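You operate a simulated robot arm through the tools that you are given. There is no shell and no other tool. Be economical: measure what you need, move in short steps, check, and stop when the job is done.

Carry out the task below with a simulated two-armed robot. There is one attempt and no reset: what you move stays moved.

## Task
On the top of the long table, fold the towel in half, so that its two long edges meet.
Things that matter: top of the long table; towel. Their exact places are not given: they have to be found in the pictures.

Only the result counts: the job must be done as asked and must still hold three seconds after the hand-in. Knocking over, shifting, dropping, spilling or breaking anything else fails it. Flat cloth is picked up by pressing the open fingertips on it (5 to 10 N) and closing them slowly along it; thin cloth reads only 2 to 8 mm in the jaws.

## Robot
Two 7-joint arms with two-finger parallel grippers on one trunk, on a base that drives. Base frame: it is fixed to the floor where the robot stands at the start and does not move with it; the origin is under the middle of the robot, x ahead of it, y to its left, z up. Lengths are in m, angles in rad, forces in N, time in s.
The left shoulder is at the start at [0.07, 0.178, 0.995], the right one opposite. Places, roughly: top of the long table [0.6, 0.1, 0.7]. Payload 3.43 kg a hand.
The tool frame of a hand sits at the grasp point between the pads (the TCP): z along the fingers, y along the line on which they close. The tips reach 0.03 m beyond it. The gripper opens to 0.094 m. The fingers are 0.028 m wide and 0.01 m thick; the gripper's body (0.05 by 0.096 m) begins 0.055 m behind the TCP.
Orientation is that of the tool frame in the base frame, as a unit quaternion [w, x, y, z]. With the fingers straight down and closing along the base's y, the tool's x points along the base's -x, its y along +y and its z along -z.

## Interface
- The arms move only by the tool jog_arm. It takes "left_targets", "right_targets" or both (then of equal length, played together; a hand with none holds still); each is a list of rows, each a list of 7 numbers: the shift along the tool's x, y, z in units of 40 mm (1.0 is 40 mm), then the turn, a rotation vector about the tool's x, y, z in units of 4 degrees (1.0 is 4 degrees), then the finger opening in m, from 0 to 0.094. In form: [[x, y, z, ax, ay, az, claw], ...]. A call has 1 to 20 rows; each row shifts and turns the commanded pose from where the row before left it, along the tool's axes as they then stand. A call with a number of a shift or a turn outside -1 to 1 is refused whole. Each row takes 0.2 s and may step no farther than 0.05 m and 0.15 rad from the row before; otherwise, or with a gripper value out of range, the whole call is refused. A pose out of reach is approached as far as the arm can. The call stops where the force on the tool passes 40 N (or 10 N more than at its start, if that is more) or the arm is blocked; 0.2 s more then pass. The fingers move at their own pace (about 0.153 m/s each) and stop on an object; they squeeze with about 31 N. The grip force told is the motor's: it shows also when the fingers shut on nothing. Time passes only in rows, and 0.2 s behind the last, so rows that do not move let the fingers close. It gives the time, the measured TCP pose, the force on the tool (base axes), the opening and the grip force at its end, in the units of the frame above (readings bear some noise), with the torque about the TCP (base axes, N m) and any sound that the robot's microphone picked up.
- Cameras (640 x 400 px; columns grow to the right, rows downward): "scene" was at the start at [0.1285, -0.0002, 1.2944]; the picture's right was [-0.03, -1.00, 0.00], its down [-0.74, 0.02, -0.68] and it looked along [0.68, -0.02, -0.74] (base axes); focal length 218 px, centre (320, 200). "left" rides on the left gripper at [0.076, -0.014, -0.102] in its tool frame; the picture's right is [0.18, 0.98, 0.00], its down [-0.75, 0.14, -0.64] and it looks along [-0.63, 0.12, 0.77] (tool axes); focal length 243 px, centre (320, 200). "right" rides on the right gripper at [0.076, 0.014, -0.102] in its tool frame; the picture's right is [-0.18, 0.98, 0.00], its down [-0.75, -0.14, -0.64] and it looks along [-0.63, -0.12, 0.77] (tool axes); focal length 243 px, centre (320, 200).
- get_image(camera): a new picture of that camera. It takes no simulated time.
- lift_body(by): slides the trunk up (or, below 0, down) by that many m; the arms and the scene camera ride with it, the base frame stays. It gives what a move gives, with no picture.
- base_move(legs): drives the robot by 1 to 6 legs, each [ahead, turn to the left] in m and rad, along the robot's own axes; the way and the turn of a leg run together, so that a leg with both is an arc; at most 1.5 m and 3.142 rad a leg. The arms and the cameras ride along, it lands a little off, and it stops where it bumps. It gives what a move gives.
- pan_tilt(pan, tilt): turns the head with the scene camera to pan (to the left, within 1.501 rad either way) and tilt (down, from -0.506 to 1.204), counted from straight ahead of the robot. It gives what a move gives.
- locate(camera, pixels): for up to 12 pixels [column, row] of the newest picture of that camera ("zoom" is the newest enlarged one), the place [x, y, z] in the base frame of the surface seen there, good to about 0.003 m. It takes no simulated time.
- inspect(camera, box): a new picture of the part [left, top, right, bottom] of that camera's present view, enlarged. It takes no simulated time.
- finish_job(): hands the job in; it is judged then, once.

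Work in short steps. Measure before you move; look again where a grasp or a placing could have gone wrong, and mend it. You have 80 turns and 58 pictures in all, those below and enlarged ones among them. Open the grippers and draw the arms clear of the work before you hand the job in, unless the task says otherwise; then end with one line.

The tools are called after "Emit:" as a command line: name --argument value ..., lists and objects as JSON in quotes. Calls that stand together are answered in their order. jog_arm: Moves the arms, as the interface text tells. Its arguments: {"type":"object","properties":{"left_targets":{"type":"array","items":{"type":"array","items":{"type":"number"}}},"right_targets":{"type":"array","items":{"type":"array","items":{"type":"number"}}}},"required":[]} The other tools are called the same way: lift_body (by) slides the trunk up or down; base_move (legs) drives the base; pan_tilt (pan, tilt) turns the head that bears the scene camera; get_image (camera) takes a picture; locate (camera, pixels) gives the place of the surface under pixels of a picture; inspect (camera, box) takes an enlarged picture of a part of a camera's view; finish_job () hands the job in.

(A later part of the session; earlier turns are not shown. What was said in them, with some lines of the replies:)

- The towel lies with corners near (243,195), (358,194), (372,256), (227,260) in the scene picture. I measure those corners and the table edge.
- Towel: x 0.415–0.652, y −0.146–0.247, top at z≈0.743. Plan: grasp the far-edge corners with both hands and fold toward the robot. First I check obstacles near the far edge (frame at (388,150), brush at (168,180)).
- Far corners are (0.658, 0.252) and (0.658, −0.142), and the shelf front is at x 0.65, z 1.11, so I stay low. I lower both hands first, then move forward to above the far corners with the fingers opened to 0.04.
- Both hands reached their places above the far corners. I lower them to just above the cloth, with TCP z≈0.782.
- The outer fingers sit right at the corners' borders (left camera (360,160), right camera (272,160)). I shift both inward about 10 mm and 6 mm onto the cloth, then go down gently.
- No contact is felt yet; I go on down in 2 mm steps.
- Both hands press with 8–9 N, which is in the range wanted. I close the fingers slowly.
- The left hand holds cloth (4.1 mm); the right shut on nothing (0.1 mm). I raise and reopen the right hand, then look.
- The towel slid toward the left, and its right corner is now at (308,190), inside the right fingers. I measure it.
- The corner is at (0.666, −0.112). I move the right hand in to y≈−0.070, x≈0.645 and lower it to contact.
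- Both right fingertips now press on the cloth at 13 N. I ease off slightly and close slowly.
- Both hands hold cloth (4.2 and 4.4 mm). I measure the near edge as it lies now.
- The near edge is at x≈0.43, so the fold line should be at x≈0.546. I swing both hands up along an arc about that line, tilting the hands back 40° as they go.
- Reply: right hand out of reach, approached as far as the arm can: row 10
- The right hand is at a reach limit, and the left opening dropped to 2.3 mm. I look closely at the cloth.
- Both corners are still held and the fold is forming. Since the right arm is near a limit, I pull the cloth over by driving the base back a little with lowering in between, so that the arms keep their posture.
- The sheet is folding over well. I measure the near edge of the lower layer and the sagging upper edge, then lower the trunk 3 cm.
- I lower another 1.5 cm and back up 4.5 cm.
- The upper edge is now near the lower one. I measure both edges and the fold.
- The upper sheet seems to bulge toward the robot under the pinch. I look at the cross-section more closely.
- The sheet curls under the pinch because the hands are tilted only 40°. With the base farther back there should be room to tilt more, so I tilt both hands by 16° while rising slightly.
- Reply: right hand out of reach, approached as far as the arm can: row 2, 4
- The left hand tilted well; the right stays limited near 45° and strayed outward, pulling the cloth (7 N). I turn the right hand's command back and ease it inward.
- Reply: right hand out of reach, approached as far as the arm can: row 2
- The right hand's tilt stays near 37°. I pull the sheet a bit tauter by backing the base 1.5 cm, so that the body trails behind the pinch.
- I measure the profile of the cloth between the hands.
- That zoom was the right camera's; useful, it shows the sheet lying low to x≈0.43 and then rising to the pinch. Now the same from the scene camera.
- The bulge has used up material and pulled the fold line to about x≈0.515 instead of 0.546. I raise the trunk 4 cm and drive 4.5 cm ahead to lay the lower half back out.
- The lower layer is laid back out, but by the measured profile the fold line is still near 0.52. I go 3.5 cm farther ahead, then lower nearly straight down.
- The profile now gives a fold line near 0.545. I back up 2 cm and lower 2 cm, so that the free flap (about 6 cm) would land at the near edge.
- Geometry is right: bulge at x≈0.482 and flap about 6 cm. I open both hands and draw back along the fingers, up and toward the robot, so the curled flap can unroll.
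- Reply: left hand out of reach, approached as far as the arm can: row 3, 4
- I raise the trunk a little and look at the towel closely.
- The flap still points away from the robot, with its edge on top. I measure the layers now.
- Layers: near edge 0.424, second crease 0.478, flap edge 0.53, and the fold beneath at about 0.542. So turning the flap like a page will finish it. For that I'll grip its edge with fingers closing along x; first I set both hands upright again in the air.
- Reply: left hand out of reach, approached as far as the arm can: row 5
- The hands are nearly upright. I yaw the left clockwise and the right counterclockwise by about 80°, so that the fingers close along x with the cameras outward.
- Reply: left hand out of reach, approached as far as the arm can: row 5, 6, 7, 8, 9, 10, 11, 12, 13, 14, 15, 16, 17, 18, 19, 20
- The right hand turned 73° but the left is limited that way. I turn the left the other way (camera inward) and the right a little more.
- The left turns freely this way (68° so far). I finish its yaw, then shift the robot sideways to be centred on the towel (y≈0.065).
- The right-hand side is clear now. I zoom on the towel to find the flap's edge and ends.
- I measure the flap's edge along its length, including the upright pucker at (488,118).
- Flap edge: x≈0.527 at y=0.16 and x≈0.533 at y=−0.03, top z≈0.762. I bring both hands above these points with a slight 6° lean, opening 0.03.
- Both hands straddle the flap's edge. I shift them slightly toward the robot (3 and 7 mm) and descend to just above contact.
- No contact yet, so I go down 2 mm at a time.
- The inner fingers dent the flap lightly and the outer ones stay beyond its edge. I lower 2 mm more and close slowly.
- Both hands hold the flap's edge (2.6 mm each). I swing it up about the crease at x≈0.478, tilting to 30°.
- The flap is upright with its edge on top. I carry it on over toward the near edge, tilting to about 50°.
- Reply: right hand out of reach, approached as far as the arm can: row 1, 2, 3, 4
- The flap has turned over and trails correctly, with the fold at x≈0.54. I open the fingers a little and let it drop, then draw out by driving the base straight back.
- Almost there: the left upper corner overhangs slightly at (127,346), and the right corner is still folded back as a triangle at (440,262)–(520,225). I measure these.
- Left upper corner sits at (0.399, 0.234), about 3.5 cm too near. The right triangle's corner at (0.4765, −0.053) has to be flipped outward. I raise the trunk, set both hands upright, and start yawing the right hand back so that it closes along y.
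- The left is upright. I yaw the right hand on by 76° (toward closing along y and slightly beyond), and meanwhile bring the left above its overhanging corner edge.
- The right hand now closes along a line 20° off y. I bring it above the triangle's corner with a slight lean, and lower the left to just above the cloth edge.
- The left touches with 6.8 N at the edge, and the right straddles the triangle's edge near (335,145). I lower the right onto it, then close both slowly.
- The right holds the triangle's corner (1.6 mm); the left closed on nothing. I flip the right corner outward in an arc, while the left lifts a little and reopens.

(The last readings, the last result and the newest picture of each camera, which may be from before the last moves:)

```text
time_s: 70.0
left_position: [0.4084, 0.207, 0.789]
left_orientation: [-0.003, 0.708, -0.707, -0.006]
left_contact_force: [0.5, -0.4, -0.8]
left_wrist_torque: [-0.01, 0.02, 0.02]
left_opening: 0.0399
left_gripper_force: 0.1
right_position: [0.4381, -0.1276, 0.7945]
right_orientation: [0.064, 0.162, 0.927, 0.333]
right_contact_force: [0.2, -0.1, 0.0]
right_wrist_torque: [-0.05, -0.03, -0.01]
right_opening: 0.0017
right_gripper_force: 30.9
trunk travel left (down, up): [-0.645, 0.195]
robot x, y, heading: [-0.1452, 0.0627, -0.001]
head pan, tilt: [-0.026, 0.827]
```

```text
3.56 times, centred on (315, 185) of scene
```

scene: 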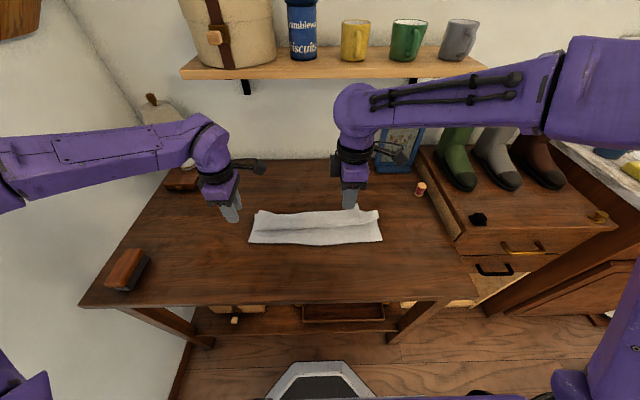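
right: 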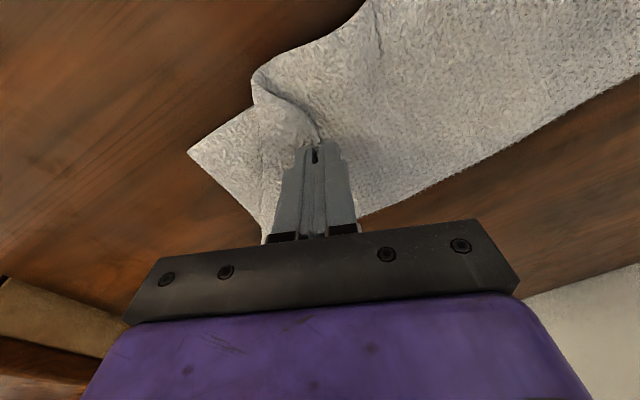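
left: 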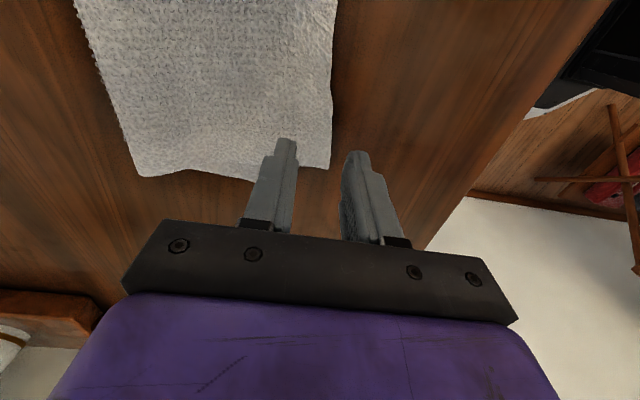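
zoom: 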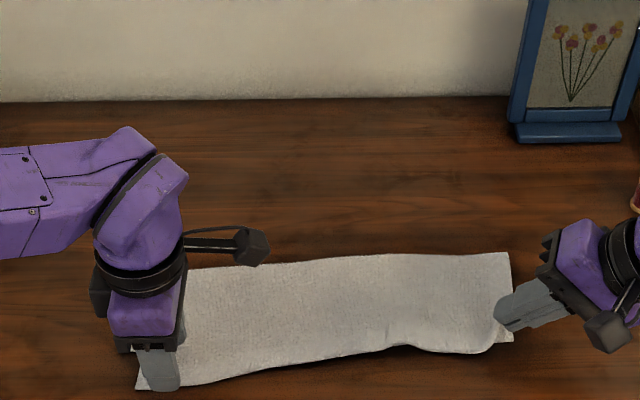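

The right corner is turned out onto its place. I release it and draw the right hand back along its fingers.

Emit:
jog_arm --right_targets '[[0, 0, 0, 0, 0, 0, 0.012], [0, 0, 0, 0, 0, 0, 0.016], [0, 0, -0.5, 0, 0, 0, 0.016], [0, 0, -0.8, 0, 0, 0, 0.016], [0, 0, -0.8, 0, 0, 0, 0.016], [0, 0, -0.8, 0, 0, 0, 0.016]]'

Emit:
inspect --camera "scene" --box '[235, 180, 395, 250]'

Emit:
locate --camera "zoom" --pixels '[[60, 238], [120, 232], [155, 225], [200, 215], [260, 203], [330, 194], [400, 180], [480, 195], [540, 190], [575, 178], [550, 95], [300, 98]]'

```text
time_s: 71.4
left_position: [0.4078, 0.2063, 0.7895]
left_orientation: [0.003, -0.707, 0.707, 0.004]
left_contact_force: [-0.6, 0.4, 0.8]
left_wrist_torque: [-0.01, -0.01, 0.0]
left_opening: 0.04
left_gripper_force: 0.1
right_position: [0.4124, -0.1972, 0.8851]
right_orientation: [0.064, 0.162, 0.927, 0.333]
right_contact_force: [0.0, 0.2, -0.1]
right_wrist_torque: [-0.02, 0.01, -0.04]
right_opening: 0.016
right_gripper_force: 0.0
trunk travel left (down, up): [-0.645, 0.195]
robot x, y, heading: [-0.1412, 0.0639, -0.002]
head pan, tilt: [-0.026, 0.827]
```

```text
4.00 times, centred on (315, 215) of scene
```

zoom: 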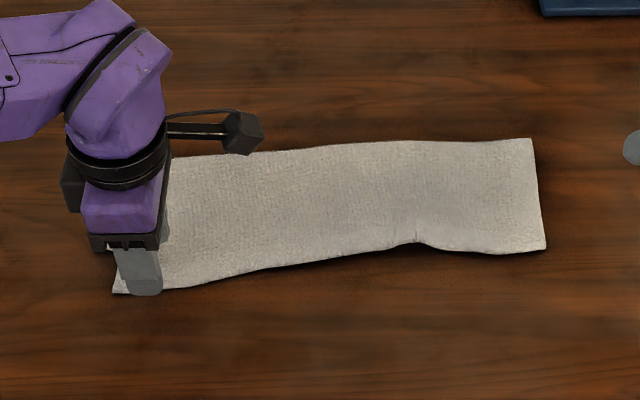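

```text
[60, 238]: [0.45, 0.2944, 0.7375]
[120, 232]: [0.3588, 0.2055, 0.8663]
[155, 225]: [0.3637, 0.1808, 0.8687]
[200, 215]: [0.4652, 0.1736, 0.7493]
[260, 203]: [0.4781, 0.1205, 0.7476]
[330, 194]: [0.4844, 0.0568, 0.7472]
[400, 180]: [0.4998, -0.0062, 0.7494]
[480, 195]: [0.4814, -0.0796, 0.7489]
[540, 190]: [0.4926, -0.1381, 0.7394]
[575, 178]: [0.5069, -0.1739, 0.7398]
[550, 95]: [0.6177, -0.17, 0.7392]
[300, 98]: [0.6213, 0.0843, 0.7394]
```

The right end looks neat. I measure the true near and far edges.

Emit:
locate --camera "zoom" --pixels '[[118, 289], [175, 286], [220, 279], [260, 268], [330, 255], [412, 241], [450, 246], [540, 246], [532, 143], [420, 145], [300, 153], [185, 161]]'

Emit:
get_image --camera "left"

```text
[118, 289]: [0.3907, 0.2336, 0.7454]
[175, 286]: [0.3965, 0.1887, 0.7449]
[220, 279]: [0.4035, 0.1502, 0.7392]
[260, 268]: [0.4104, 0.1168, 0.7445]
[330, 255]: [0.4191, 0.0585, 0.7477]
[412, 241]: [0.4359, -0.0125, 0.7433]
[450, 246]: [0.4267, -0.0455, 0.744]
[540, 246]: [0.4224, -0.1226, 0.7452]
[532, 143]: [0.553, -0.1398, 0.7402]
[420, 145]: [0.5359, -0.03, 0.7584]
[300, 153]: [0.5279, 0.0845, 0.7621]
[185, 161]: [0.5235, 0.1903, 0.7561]
```

```text
8 pictures are left
```

left: 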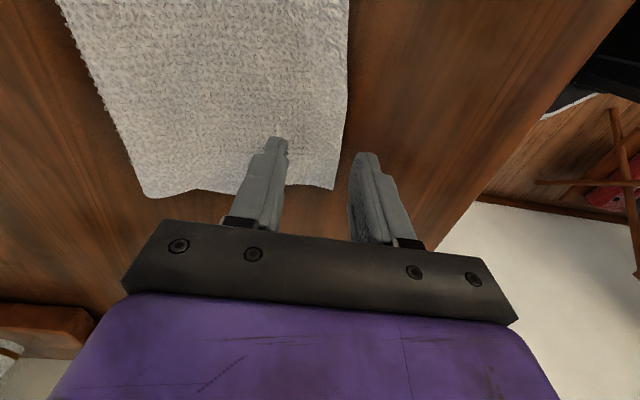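

The left end overhangs to x≈0.392 while the lower edge is near 0.435. I'll pinch it as a pleat with both fingertips on the single layer (centre x≈0.416), pressing to about 8–10 N.

Emit:
jog_arm --left_targets '[[0, -0.2, 0, 0, 0, 0, 0.03], [0, 0, 0.2, 0, 0, 0, 0.03], [0, 0, 0.16, 0, 0, 0, 0.03], [0, 0, 0.07, 0, 0, 0, 0.03]]'

```text
time_s: 72.4
left_position: [0.4161, 0.2064, 0.7747]
left_orientation: [0.006, -0.707, 0.707, 0.002]
left_contact_force: [1.5, 2.9, 17.1]
left_wrist_torque: [0.11, -0.39, 0.05]
left_opening: 0.0304
left_gripper_force: 0.3
right_position: [0.4105, -0.1954, 0.8856]
right_orientation: [0.065, 0.162, 0.927, 0.333]
right_contact_force: [-0.6, -0.6, 0.1]
right_wrist_torque: [0.02, 0.01, -0.02]
right_opening: 0.0159
right_gripper_force: 0.1
trunk travel left (down, up): [-0.645, 0.195]
robot x, y, heading: [-0.1388, 0.0663, -0.0]
head pan, tilt: [-0.026, 0.827]
```

The force is 17 N, a bit much; I ease off 1 mm and close slowly.

Emit:
jog_arm --left_targets '[[0, 0, -0.025, 0, 0, 0, 0.03], [0, 0, 0, 0, 0, 0, 0.027], [0, 0, 0, 0, 0, 0, 0.024], [0, 0, 0, 0, 0, 0, 0.021], [0, 0, 0, 0, 0, 0, 0.018], [0, 0, 0, 0, 0, 0, 0.015], [0, 0, 0, 0, 0, 0, 0.012], [0, 0, 0, 0, 0, 0, 0.009], [0, 0, 0, 0, 0, 0, 0.006], [0, 0, 0, 0, 0, 0, 0.003], [0, 0, 0, 0, 0, 0, 0], [0, 0, 0, 0, 0, 0, 0]]'

```text
time_s: 75.0
left_position: [0.4161, 0.206, 0.7743]
left_orientation: [0.005, -0.707, 0.708, 0.003]
left_contact_force: [3.5, 1.3, 21.5]
left_wrist_torque: [0.05, -0.27, 0.0]
left_opening: 0.0001
left_gripper_force: 31.4
right_position: [0.411, -0.196, 0.8856]
right_orientation: [0.064, 0.162, 0.927, 0.332]
right_contact_force: [-0.1, -0.4, 0.0]
right_wrist_torque: [0.01, -0.02, -0.04]
right_opening: 0.0159
right_gripper_force: 0.1
trunk travel left (down, up): [-0.645, 0.195]
robot x, y, heading: [-0.1407, 0.0638, -0.003]
head pan, tilt: [-0.026, 0.827]
```

It closed on nothing again. I raise, reopen, and look.

Emit:
jog_arm --left_targets '[[0, 0, -0.4, 0, 0, 0, 0], [0, 0, 0, 0, 0, 0, 0.04], [0, 0, 0, 0, 0, 0, 0.04]]'

Emit:
get_image --camera "left"

Emit:
locate --camera "left" --pixels '[[335, 185], [340, 150], [345, 100], [150, 192], [300, 100], [320, 150], [345, 50], [120, 100], [320, 170], [240, 100]]'

```text
time_s: 75.8
left_position: [0.417, 0.2069, 0.79]
left_orientation: [-0.002, 0.707, -0.707, -0.005]
left_contact_force: [-0.7, -0.3, -0.6]
left_wrist_torque: [0.02, 0.01, -0.02]
left_opening: 0.0399
left_gripper_force: 0.0
right_position: [0.4149, -0.1962, 0.8835]
right_orientation: [0.064, 0.163, 0.927, 0.332]
right_contact_force: [0.8, 0.7, 0.8]
right_wrist_torque: [-0.02, -0.02, 0.0]
right_opening: 0.0158
right_gripper_force: 0.1
trunk travel left (down, up): [-0.645, 0.195]
robot x, y, heading: [-0.1417, 0.0647, -0.001]
head pan, tilt: [-0.026, 0.827]
```

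```text
7 pictures are left
```

left: 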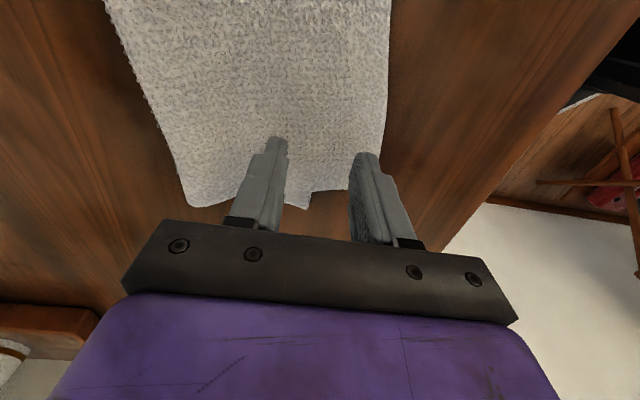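

```text
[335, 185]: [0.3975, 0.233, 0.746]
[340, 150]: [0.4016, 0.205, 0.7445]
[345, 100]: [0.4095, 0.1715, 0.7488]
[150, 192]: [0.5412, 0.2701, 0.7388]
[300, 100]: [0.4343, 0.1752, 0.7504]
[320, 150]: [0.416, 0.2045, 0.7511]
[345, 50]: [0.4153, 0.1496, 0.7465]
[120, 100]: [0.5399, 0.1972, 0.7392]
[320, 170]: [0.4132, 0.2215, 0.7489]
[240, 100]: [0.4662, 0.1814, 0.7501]
```

I check the layer corners: the lower layer seems to peek out at (304,203).

Emit:
locate --camera "left" --pixels '[[304, 203], [298, 203], [190, 203], [343, 186], [380, 150], [384, 100], [388, 40], [320, 190], [112, 20], [150, 110]]'

Emit:
inspect --camera "left" --box '[160, 90, 420, 230]'

```text
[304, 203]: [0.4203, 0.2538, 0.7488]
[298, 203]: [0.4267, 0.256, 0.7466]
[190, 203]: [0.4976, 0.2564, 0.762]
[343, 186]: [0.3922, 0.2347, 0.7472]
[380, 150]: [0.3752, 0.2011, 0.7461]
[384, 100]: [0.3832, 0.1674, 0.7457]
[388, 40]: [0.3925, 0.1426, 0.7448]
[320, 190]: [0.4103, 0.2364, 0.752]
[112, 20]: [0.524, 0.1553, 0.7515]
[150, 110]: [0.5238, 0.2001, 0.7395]
```

```text
2.46 times, centred on (290, 160) of left
```

zoom: 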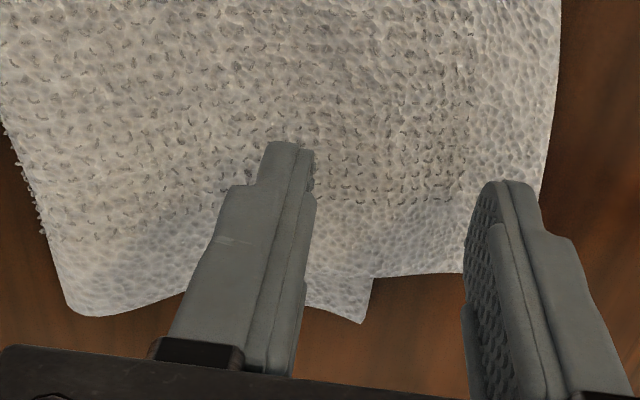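

The failed closings dragged the upper edge to x≈0.376 (lower corner at 0.42). Closing along y worked well on a single layer before, so I yaw the left hand back by 80° and use that.

Emit:
jog_arm --left_targets '[[0, 0.3, -0.5, 0, 0, 0, 0.04], [0, 0.3, 0, 0, 0, 1, 0.04], [0, 0, 0, 0, 0, 1, 0.04], [0, 0, 0, 0, 0, 1, 0.04], [0, 0, 0, 0, 0, 1, 0.04], [0, 0, 0, 0, 0, 1, 0.04], [0, 0, 0, 0, 0, 1, 0.04], [0, 0, 0, 0, 0, 1, 0.04], [0, 0, 0, 0, 0, 1, 0.04], [0, 0, 0, 0, 0, 1, 0.04], [0, 0, 0, 0, 0, 1, 0.04], [0, 0, 0, 0, 0, 1, 0.04], [0, 0, 0, 0, 0, 1, 0.04], [0, 0, 0, 0, 0, 1, 0.04], [0, 0, 0, 0, 0, 1, 0.04], [0, 0, 0, 0, 0, 1, 0.04], [0, 0, 0, 0, 0, 1, 0.04], [0, 0, 0, 0, 0, 1, 0.04], [0, 0, 0, 0, 0, 1, 0.04], [0, 0, 0, 0, 0, 1, 0.04]]'

Emit:
get_image --camera "left"

Emit:
locate --camera "left" --pixels '[[200, 100], [300, 100], [260, 60], [340, 60], [380, 60], [200, 30], [320, 130], [380, 110], [400, 30]]'

```text
time_s: 80.0
left_position: [0.393, 0.2072, 0.8094]
left_orientation: [0.0, -0.121, 0.993, 0.005]
left_contact_force: [-0.3, -1.3, -0.2]
left_wrist_torque: [0.02, 0.0, 0.04]
left_opening: 0.0401
left_gripper_force: 0.1
right_position: [0.4145, -0.1953, 0.8848]
right_orientation: [0.064, 0.163, 0.927, 0.331]
right_contact_force: [0.2, -0.2, -0.4]
right_wrist_torque: [-0.01, 0.02, -0.01]
right_opening: 0.016
right_gripper_force: 0.2
trunk travel left (down, up): [-0.645, 0.195]
robot x, y, heading: [-0.1432, 0.0667, -0.002]
head pan, tilt: [-0.026, 0.827]
```

```text
5 pictures are left
```

left: 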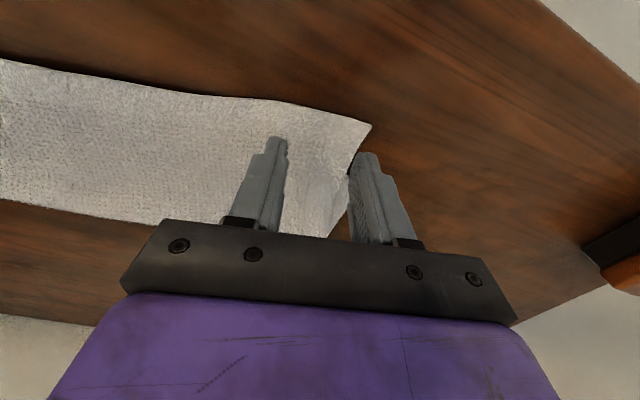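

```text
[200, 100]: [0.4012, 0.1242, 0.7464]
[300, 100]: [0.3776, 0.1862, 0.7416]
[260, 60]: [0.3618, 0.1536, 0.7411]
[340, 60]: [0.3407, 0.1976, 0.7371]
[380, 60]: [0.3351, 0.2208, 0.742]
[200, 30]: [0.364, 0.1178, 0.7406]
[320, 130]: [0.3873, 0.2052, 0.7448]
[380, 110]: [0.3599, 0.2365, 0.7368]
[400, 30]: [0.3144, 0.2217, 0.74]
```

The corner is at about (0.372, 0.235). I shift the left hand 15 mm inward and lower to contact.

Emit:
jog_arm --left_targets '[[0, -0.375, 0.3, 0, 0, 0, 0.04], [0, 0, 0.3, 0, 0, 0, 0.04], [0, 0, 0.22, 0, 0, 0, 0.04], [0, 0, 0.05, 0, 0, 0, 0.04]]'

```text
time_s: 81.0
left_position: [0.3962, 0.1916, 0.7751]
left_orientation: [0.001, -0.122, 0.993, 0.005]
left_contact_force: [-0.1, 0.4, 3.8]
left_wrist_torque: [0.0, -0.02, 0.01]
left_opening: 0.0398
left_gripper_force: 0.1
right_position: [0.4137, -0.1955, 0.8848]
right_orientation: [0.064, 0.163, 0.927, 0.332]
right_contact_force: [0.0, 0.4, -0.1]
right_wrist_torque: [-0.02, 0.02, 0.02]
right_opening: 0.016
right_gripper_force: 0.0
trunk travel left (down, up): [-0.645, 0.195]
robot x, y, heading: [-0.1414, 0.0657, 0.003]
head pan, tilt: [-0.026, 0.827]
```

The contact force is 3.8 N. I press 1.5 mm more and close slowly.

Emit:
jog_arm --left_targets '[[0, 0, 0.04, 0, 0, 0, 0.04], [0, 0, 0, 0, 0, 0, 0.037], [0, 0, 0, 0, 0, 0, 0.034], [0, 0, 0, 0, 0, 0, 0.031], [0, 0, 0, 0, 0, 0, 0.028], [0, 0, 0, 0, 0, 0, 0.025], [0, 0, 0, 0, 0, 0, 0.022], [0, 0, 0, 0, 0, 0, 0.019], [0, 0, 0, 0, 0, 0, 0.016], [0, 0, 0, 0, 0, 0, 0.013], [0, 0, 0, 0, 0, 0, 0.01], [0, 0, 0, 0, 0, 0, 0.007], [0, 0, 0, 0, 0, 0, 0.003], [0, 0, 0, 0, 0, 0, 0], [0, 0, 0, 0, 0, 0, 0]]'

```text
time_s: 84.2
left_position: [0.3948, 0.1918, 0.7734]
left_orientation: [0.001, -0.122, 0.992, 0.005]
left_contact_force: [0.5, -2.4, 12.8]
left_wrist_torque: [-0.03, -0.07, -0.01]
left_opening: 0.0045
left_gripper_force: 30.6
right_position: [0.4123, -0.1963, 0.8847]
right_orientation: [0.065, 0.163, 0.927, 0.332]
right_contact_force: [0.3, 0.2, 0.6]
right_wrist_torque: [-0.01, 0.01, 0.03]
right_opening: 0.016
right_gripper_force: 0.0
trunk travel left (down, up): [-0.645, 0.195]
robot x, y, heading: [-0.1407, 0.0641, -0.006]
head pan, tilt: [-0.026, 0.827]
```

The left holds (4.5 mm). I lift this corner up and over, so the lower layer lies out again, then lay it down with its edge about 4–5 cm farther from the robot and 1.5 cm to the left.

Emit:
jog_arm --left_targets '[[0, 0, -0.75, 0, 0, 0, 0], [-0.121, -0.03, -0.75, 0, 0, 0, 0], [-0.758, -0.06, -0.5, 0, 0, 0, 0], [-0.758, -0.06, -0.25, 0, 0, 0, 0], [-0.758, -0.06, -0.075, 0, 0, 0, 0], [-0.243, -0.06, 0, 0, 0, 0, 0], [0, 0, 0, 0, 0, 0, 0], [0.606, 0.151, 0.45, 0, 0, 0, 0], [0.485, 0.121, 0.75, 0, 0, 0, 0], [0.243, 0.06, 0.5, 0, 0, 0, 0]]'

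Emit:
inspect --camera "scene" --box '[235, 160, 395, 260]'

Emit:
locate --camera "zoom" --pixels '[[200, 320], [240, 310], [280, 300], [320, 300], [300, 240], [400, 285], [450, 285], [540, 285], [530, 185], [420, 185], [300, 195], [200, 205]]'

```text
time_s: 86.4
left_position: [0.4457, 0.2071, 0.7976]
left_orientation: [-0.001, -0.121, 0.993, 0.005]
left_contact_force: [-0.2, 0.1, 0.1]
left_wrist_torque: [0.04, -0.02, 0.03]
left_opening: 0.0045
left_gripper_force: 30.8
right_position: [0.4146, -0.1949, 0.8845]
right_orientation: [0.064, 0.162, 0.927, 0.333]
right_contact_force: [0.5, 0.0, 0.0]
right_wrist_torque: [-0.02, 0.02, 0.01]
right_opening: 0.0162
right_gripper_force: 0.0
trunk travel left (down, up): [-0.645, 0.195]
robot x, y, heading: [-0.1412, 0.0666, -0.002]
head pan, tilt: [-0.026, 0.827]
```

```text
4.00 times, centred on (315, 210) of scene
```

zoom: 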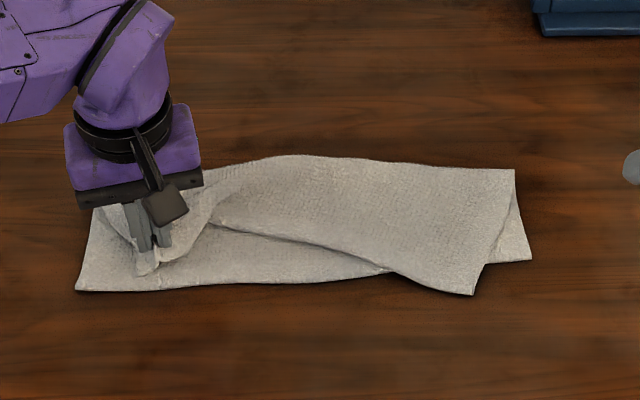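

```text
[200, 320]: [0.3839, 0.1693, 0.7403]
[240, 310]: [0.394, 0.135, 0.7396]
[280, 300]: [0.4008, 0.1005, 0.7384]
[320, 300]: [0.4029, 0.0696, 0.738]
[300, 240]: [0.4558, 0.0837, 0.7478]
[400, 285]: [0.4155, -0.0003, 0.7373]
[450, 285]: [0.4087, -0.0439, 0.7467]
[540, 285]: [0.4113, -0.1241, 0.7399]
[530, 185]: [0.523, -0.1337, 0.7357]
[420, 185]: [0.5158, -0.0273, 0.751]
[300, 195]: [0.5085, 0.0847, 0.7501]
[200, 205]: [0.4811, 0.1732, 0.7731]
```

The lower layer is laid out again, but the upper sheet is skewed: its right corner now lies at (473,293) and its edge is slack. I measure it, so the right hand can take that corner and both hands can lay the edge straight.

Emit:
locate --camera "zoom" --pixels '[[471, 291], [440, 286], [400, 274], [380, 268], [480, 265], [487, 262], [528, 260], [80, 288], [150, 272], [215, 226], [512, 172], [285, 158]]'

Emit:
jog_arm --right_targets '[[0, 0, 0, 1, 0, 0, 0.04], [0, 0, 0, 1, 0, 0, 0.04], [0, 0, 0, 1, 0, 0, 0.04], [0, 0, 0, 1, 0, 0, 0.04], [0, 0, 0, 1, 0, 0, 0.04], [0, 0, 0, 1, 0, 0, 0.04], [0, 0, 0, 1, 0, 0, 0.04], [0, 0, 0, 1, 0, 0, 0.04], [0, 0, 0, 1, 0, 0, 0.04], [0, 0, 0, 0.9, 0, 0, 0.04]]'

```text
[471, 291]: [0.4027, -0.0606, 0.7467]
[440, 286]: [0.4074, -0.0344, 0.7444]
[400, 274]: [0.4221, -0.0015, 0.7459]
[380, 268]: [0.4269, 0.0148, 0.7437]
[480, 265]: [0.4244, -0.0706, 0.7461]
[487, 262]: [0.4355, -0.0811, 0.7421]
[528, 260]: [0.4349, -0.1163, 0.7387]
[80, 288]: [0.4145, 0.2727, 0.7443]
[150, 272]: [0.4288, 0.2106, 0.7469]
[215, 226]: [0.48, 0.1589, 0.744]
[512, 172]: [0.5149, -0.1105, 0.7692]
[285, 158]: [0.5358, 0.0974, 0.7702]
```

```text
time_s: 88.6
left_position: [0.4456, 0.2074, 0.7978]
left_orientation: [0.0, -0.122, 0.993, 0.005]
left_contact_force: [0.6, 0.2, 0.0]
left_wrist_torque: [0.02, 0.05, 0.0]
left_opening: 0.0043
left_gripper_force: 31.0
right_position: [0.4134, -0.1951, 0.8826]
right_orientation: [0.005, 0.175, 0.985, -0.003]
right_contact_force: [0.6, -0.2, -0.3]
right_wrist_torque: [0.01, 0.0, 0.03]
right_opening: 0.0401
right_gripper_force: 0.0
trunk travel left (down, up): [-0.645, 0.195]
robot x, y, heading: [-0.1408, 0.0662, -0.0]
head pan, tilt: [-0.026, 0.827]
```

The right upper corner is at (0.403, −0.061) and should go to about (0.435, −0.12). I bring the right hand (already aligned with that edge) above the corner.

Emit:
jog_arm --right_targets '[[0.19, 0.654, 0.344, 0, 0, 0, 0.04], [0.19, 0.654, 0.344, 0, 0, 0, 0.04], [0.19, 0.654, 0.344, 0, 0, 0, 0.04], [0.19, 0.654, 0.344, 0, 0, 0, 0.04], [0.19, 0.654, 0.344, 0, 0, 0, 0.04], [0.19, 0.654, 0.344, 0, 0, 0, 0.04], [0, 0, 0.5, 0, 0, 0, 0.04]]'

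Emit:
get_image --camera "right"

```text
time_s: 90.2
left_position: [0.4461, 0.2064, 0.7974]
left_orientation: [-0.001, -0.123, 0.992, 0.005]
left_contact_force: [0.6, -0.6, 0.5]
left_wrist_torque: [0.0, 0.0, 0.04]
left_opening: 0.0047
left_gripper_force: 30.6
right_position: [0.4252, -0.033, 0.7793]
right_orientation: [0.005, 0.174, 0.985, -0.001]
right_contact_force: [0.2, 0.1, -0.1]
right_wrist_torque: [0.03, 0.0, 0.01]
right_opening: 0.0399
right_gripper_force: 0.0
trunk travel left (down, up): [-0.645, 0.195]
robot x, y, heading: [-0.1395, 0.0614, -0.003]
head pan, tilt: [-0.026, 0.827]
```

```text
3 pictures are left
```

right: 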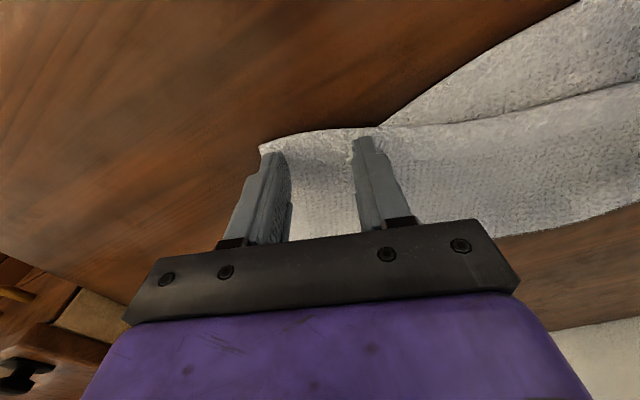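

The fingertips sit at the corner; I nudge 6 mm inward and press.

Emit:
jog_arm --right_targets '[[0, 0.15, 0.06, 0, 0, 0, 0.04], [0, 0, 0.06, 0, 0, 0, 0.04], [0, 0, 0.03, 0, 0, 0, 0.04]]'

```text
time_s: 91.0
left_position: [0.445, 0.2075, 0.798]
left_orientation: [0.001, -0.122, 0.993, 0.005]
left_contact_force: [0.4, 0.8, -0.5]
left_wrist_torque: [0.08, -0.02, -0.03]
left_opening: 0.0044
left_gripper_force: 30.9
right_position: [0.4261, -0.0274, 0.775]
right_orientation: [0.007, 0.174, 0.985, -0.001]
right_contact_force: [0.8, -1.2, 10.0]
right_wrist_torque: [0.11, -0.17, -0.06]
right_opening: 0.0392
right_gripper_force: 0.2
trunk travel left (down, up): [-0.645, 0.195]
robot x, y, heading: [-0.1433, 0.0621, -0.002]
head pan, tilt: [-0.026, 0.827]
```

The right presses with 10 N; I close it slowly.

Emit:
jog_arm --right_targets '[[0, 0, 0, 0, 0, 0, 0.037], [0, 0, 0, 0, 0, 0, 0.034], [0, 0, 0, 0, 0, 0, 0.031], [0, 0, 0, 0, 0, 0, 0.028], [0, 0, 0, 0, 0, 0, 0.025], [0, 0, 0, 0, 0, 0, 0.022], [0, 0, 0, 0, 0, 0, 0.019], [0, 0, 0, 0, 0, 0, 0.016], [0, 0, 0, 0, 0, 0, 0.013], [0, 0, 0, 0, 0, 0, 0.01], [0, 0, 0, 0, 0, 0, 0.007], [0, 0, 0, 0, 0, 0, 0.003], [0, 0, 0, 0, 0, 0, 0], [0, 0, 0, 0, 0, 0, 0]]'

```text
time_s: 94.0
left_position: [0.4433, 0.2079, 0.7989]
left_orientation: [0.0, -0.122, 0.993, 0.005]
left_contact_force: [0.1, -0.6, -0.9]
left_wrist_torque: [0.02, -0.01, 0.05]
left_opening: 0.0043
left_gripper_force: 31.1
right_position: [0.4246, -0.0264, 0.7753]
right_orientation: [0.006, 0.175, 0.985, -0.001]
right_contact_force: [-0.6, 2.2, 12.5]
right_wrist_torque: [0.15, -0.11, 0.03]
right_opening: 0.0036
right_gripper_force: 31.5
trunk travel left (down, up): [-0.645, 0.195]
robot x, y, heading: [-0.1385, 0.062, -0.001]
head pan, tilt: [-0.026, 0.827]
```

Both hands hold (4.3 and 3.6 mm). Together I lift the edge up and slightly away so the lower layer lies flat, widen to y 0.212/−0.066, then lay the edge down over the lower one.

Emit:
jog_arm --left_targets '[[0, 0, 0, 0, 0, 0, 0], [-0.29, -0.0465, -0.43, 0, 0, 0, 0], [-0.29, -0.0465, -0.43, 0, 0, 0, 0], [-0.29, -0.0465, -0.43, 0, 0, 0, 0], [-0.29, -0.0465, -0.43, 0, 0, 0, 0], [0, 0, 0, 0, 0, 0, 0], [0.315, 0.079, 0.506, 0, 0, 0, 0], [0.315, 0.079, 0.506, 0, 0, 0, 0], [0.315, 0.079, 0.506, 0, 0, 0, 0], [0.315, 0.079, 0.506, 0, 0, 0, 0]]' --right_targets '[[0, 0, -0.75, 0, 0, 0, 0], [-0.47, -0.095, -0.39, 0, 0, 0, 0], [-0.47, -0.095, -0.39, 0, 0, 0, 0], [-0.47, -0.095, -0.39, 0, 0, 0, 0], [-0.47, -0.095, -0.39, 0, 0, 0, 0], [0, 0, 0, 0, 0, 0, 0], [0.294, -0.107, 0.506, 0, 0, 0, 0], [0.294, -0.107, 0.506, 0, 0, 0, 0], [0.294, -0.107, 0.506, 0, 0, 0, 0], [0.294, -0.107, 0.506, 0, 0, 0, 0]]'

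Emit:
inspect --camera "scene" --box '[235, 160, 395, 260]'

```text
time_s: 96.2
left_position: [0.4444, 0.211, 0.7862]
left_orientation: [-0.001, -0.122, 0.993, 0.005]
left_contact_force: [0.5, -3.0, 0.0]
left_wrist_torque: [-0.08, 0.03, -0.03]
left_opening: 0.0048
left_gripper_force: 30.9
right_position: [0.4424, -0.0689, 0.7848]
right_orientation: [0.005, 0.174, 0.985, -0.001]
right_contact_force: [0.7, 2.8, 0.4]
right_wrist_torque: [0.09, -0.08, 0.07]
right_opening: 0.0038
right_gripper_force: 30.7
trunk travel left (down, up): [-0.645, 0.195]
robot x, y, heading: [-0.137, 0.0636, -0.004]
head pan, tilt: [-0.026, 0.827]
```

```text
4.00 times, centred on (315, 210) of scene
```

zoom: 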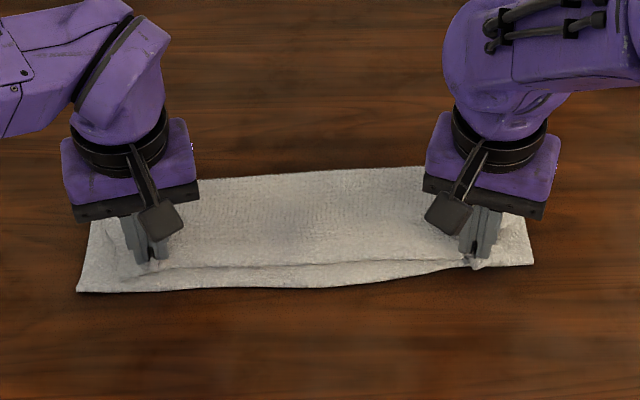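

Now the upper edge is straight and nearly parallel to the lower one. I measure the gap between them.

Emit:
locate --camera "zoom" --pixels '[[80, 289], [110, 272], [200, 287], [200, 266], [300, 286], [300, 263], [400, 275], [400, 264], [530, 262], [478, 266], [300, 176], [210, 182]]'

```text
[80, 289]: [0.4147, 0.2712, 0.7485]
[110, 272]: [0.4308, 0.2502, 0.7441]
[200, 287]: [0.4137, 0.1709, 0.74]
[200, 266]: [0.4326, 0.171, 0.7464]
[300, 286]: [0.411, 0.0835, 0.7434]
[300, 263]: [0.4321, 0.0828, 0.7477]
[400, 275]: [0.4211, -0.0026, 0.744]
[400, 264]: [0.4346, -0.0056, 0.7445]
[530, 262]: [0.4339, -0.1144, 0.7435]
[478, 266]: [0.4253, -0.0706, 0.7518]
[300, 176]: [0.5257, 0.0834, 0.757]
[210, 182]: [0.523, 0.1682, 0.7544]
```

The upper edge is about 2 cm short on the left and middle, and nearly right on the right. I pull the left 18 mm and the right 5 mm toward the robot, lowering 8 mm, then open slowly so the pleats spread out.

Emit:
jog_arm --left_targets '[[0.22, 0.055, 0.1, 0, 0, 0, 0], [0.22, 0.055, 0.1, 0, 0, 0, 0], [0, 0, 0, 0, 0, 0, 0.008], [0, 0, 0, 0, 0, 0, 0.016], [0, 0, 0, 0, 0, 0, 0.024], [0, 0, 0, 0, 0, 0, 0.032], [0, 0, 0, 0, 0, 0, 0.04], [0, 0, 0, 0, 0, 0, 0.044]]' --right_targets '[[0.045, -0.055, 0.1, 0, 0, 0, 0], [0.045, -0.055, 0.1, 0, 0, 0, 0], [0, 0, 0, 0, 0, 0, 0.008], [0, 0, 0, 0, 0, 0, 0.016], [0, 0, 0, 0, 0, 0, 0.024], [0, 0, 0, 0, 0, 0, 0.032], [0, 0, 0, 0, 0, 0, 0.04], [0, 0, 0, 0, 0, 0, 0.044]]'

Emit:
lift_body --by 0.08

Emit:
base_move --legs '[[-0.2, 0]]'

Emit:
inspect --camera "scene" --box '[235, 110, 395, 210]'

```text
time_s: 98.0
left_position: [0.4245, 0.2112, 0.7788]
left_orientation: [0.001, -0.122, 0.993, 0.005]
left_contact_force: [0.1, 1.0, 3.0]
left_wrist_torque: [0.03, -0.01, -0.04]
left_opening: 0.0427
left_gripper_force: 0.1
right_position: [0.4358, -0.0716, 0.7786]
right_orientation: [0.006, 0.175, 0.985, -0.001]
right_contact_force: [0.0, -1.4, 1.2]
right_wrist_torque: [-0.01, -0.04, -0.02]
right_opening: 0.0424
right_gripper_force: 0.1
trunk travel left (down, up): [-0.645, 0.195]
robot x, y, heading: [-0.1453, 0.0665, 0.002]
head pan, tilt: [-0.026, 0.827]
```

```text
time_s: 99.2
left_position: [0.4246, 0.2114, 0.8585]
left_orientation: [-0.001, -0.122, 0.992, 0.005]
left_contact_force: [-0.1, -0.8, -0.3]
left_wrist_torque: [0.0, 0.0, 0.0]
left_opening: 0.044
left_gripper_force: 0.0
right_position: [0.437, -0.0704, 0.8575]
right_orientation: [0.005, 0.174, 0.985, -0.002]
right_contact_force: [0.2, -0.2, -0.4]
right_wrist_torque: [0.05, -0.02, 0.01]
right_opening: 0.0441
right_gripper_force: 0.2
trunk travel left (down, up): [-0.725, 0.115]
robot x, y, heading: [-0.1426, 0.0635, -0.001]
head pan, tilt: [-0.026, 0.827]
```

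```text
time_s: 100.8
left_position: [0.2277, 0.2124, 0.8578]
left_orientation: [0.0, -0.122, 0.993, 0.005]
left_contact_force: [-0.3, -1.0, -0.4]
left_wrist_torque: [0.01, 0.01, -0.01]
left_opening: 0.044
left_gripper_force: 0.1
right_position: [0.2407, -0.0716, 0.8563]
right_orientation: [0.005, 0.174, 0.985, -0.002]
right_contact_force: [0.5, 0.2, -0.6]
right_wrist_torque: [0.01, 0.0, -0.02]
right_opening: 0.0441
right_gripper_force: 0.0
trunk travel left (down, up): [-0.725, 0.115]
robot x, y, heading: [-0.3364, 0.0629, -0.004]
head pan, tilt: [-0.026, 0.827]
```

```text
4.00 times, centred on (315, 160) of scene
```

zoom: 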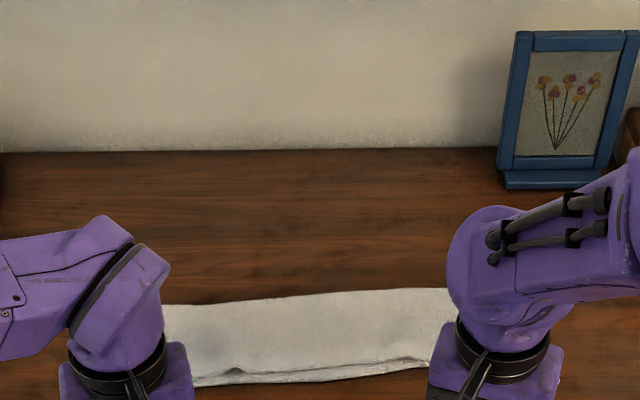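

The visible part looks matched. I measure the edges with this picture.

Emit:
locate --camera "zoom" --pixels '[[200, 384], [200, 374], [235, 370], [250, 381], [300, 381], [300, 374], [350, 376], [350, 366], [420, 366], [420, 357], [300, 298], [220, 304]]'

```text
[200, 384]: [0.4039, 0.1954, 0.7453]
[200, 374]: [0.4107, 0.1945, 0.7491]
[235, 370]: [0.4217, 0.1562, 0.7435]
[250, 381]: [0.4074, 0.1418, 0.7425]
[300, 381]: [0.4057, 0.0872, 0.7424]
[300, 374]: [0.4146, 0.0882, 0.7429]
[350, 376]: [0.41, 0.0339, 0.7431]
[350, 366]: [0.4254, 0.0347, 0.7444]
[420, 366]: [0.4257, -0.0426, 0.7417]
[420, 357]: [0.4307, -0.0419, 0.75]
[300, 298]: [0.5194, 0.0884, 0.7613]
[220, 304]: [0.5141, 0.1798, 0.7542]
```

The edges agree within about 1.5 cm here. I move the hands outward to clear the view and use the last picture on the whole towel.

Emit:
jog_arm --left_targets '[[0, 1, -0.3, 0, 0, 0, 0.044], [0, 1, -0.3, 0, 0, 0, 0.044], [0, 1, -0.3, 0, 0, 0, 0.044], [0, 1, 0, 0, 0, 0, 0.044]]' --right_targets '[[0, -1, -0.3, 0, 0, 0, 0.044], [0, -1, -0.3, 0, 0, 0, 0.044], [0, -1, -0.3, 0, 0, 0, 0.044], [0, -1, 0, 0, 0, 0, 0.044]]'

Emit:
inspect --camera "scene" --box '[245, 165, 385, 225]'

Emit:
locate --camera "zoom" --pixels '[[60, 180], [120, 180], [200, 180], [300, 180], [400, 160], [480, 150], [540, 140], [560, 130], [580, 120]]'

```text
time_s: 101.8
left_position: [0.1891, 0.3665, 0.896]
left_orientation: [0.0, -0.123, 0.992, 0.005]
left_contact_force: [0.1, -0.8, 0.0]
left_wrist_torque: [-0.01, 0.05, -0.02]
left_opening: 0.0442
left_gripper_force: 0.2
right_position: [0.1833, -0.2207, 0.8936]
right_orientation: [0.006, 0.175, 0.985, -0.002]
right_contact_force: [-0.4, -0.9, 0.4]
right_wrist_torque: [0.01, -0.02, -0.01]
right_opening: 0.0439
right_gripper_force: 0.1
trunk travel left (down, up): [-0.725, 0.115]
robot x, y, heading: [-0.3396, 0.0668, -0.006]
head pan, tilt: [-0.026, 0.827]
```

```text
4.57 times, centred on (315, 195) of scene
```

zoom: 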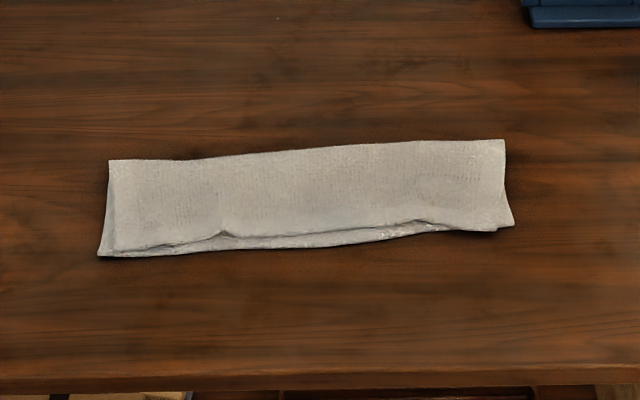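

```text
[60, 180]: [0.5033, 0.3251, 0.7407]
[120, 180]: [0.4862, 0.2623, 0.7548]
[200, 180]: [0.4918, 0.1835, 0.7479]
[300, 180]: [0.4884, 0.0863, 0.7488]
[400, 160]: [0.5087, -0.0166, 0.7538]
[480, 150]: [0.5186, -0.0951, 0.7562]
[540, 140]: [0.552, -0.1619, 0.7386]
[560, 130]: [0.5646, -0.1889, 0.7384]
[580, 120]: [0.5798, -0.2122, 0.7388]
```

The towel is folded: its two long edges meet within about a centimetre along the whole length and the corners match. The arms are clear, so I hand it in.

Emit:
finish_job

```text
The job is handed in.
```

The towel on the long table is folded in half and handed in; its long edges meet to within about 1 cm (up to about 1.5 cm near the middle), and nothing else on the table appeared disturbed.
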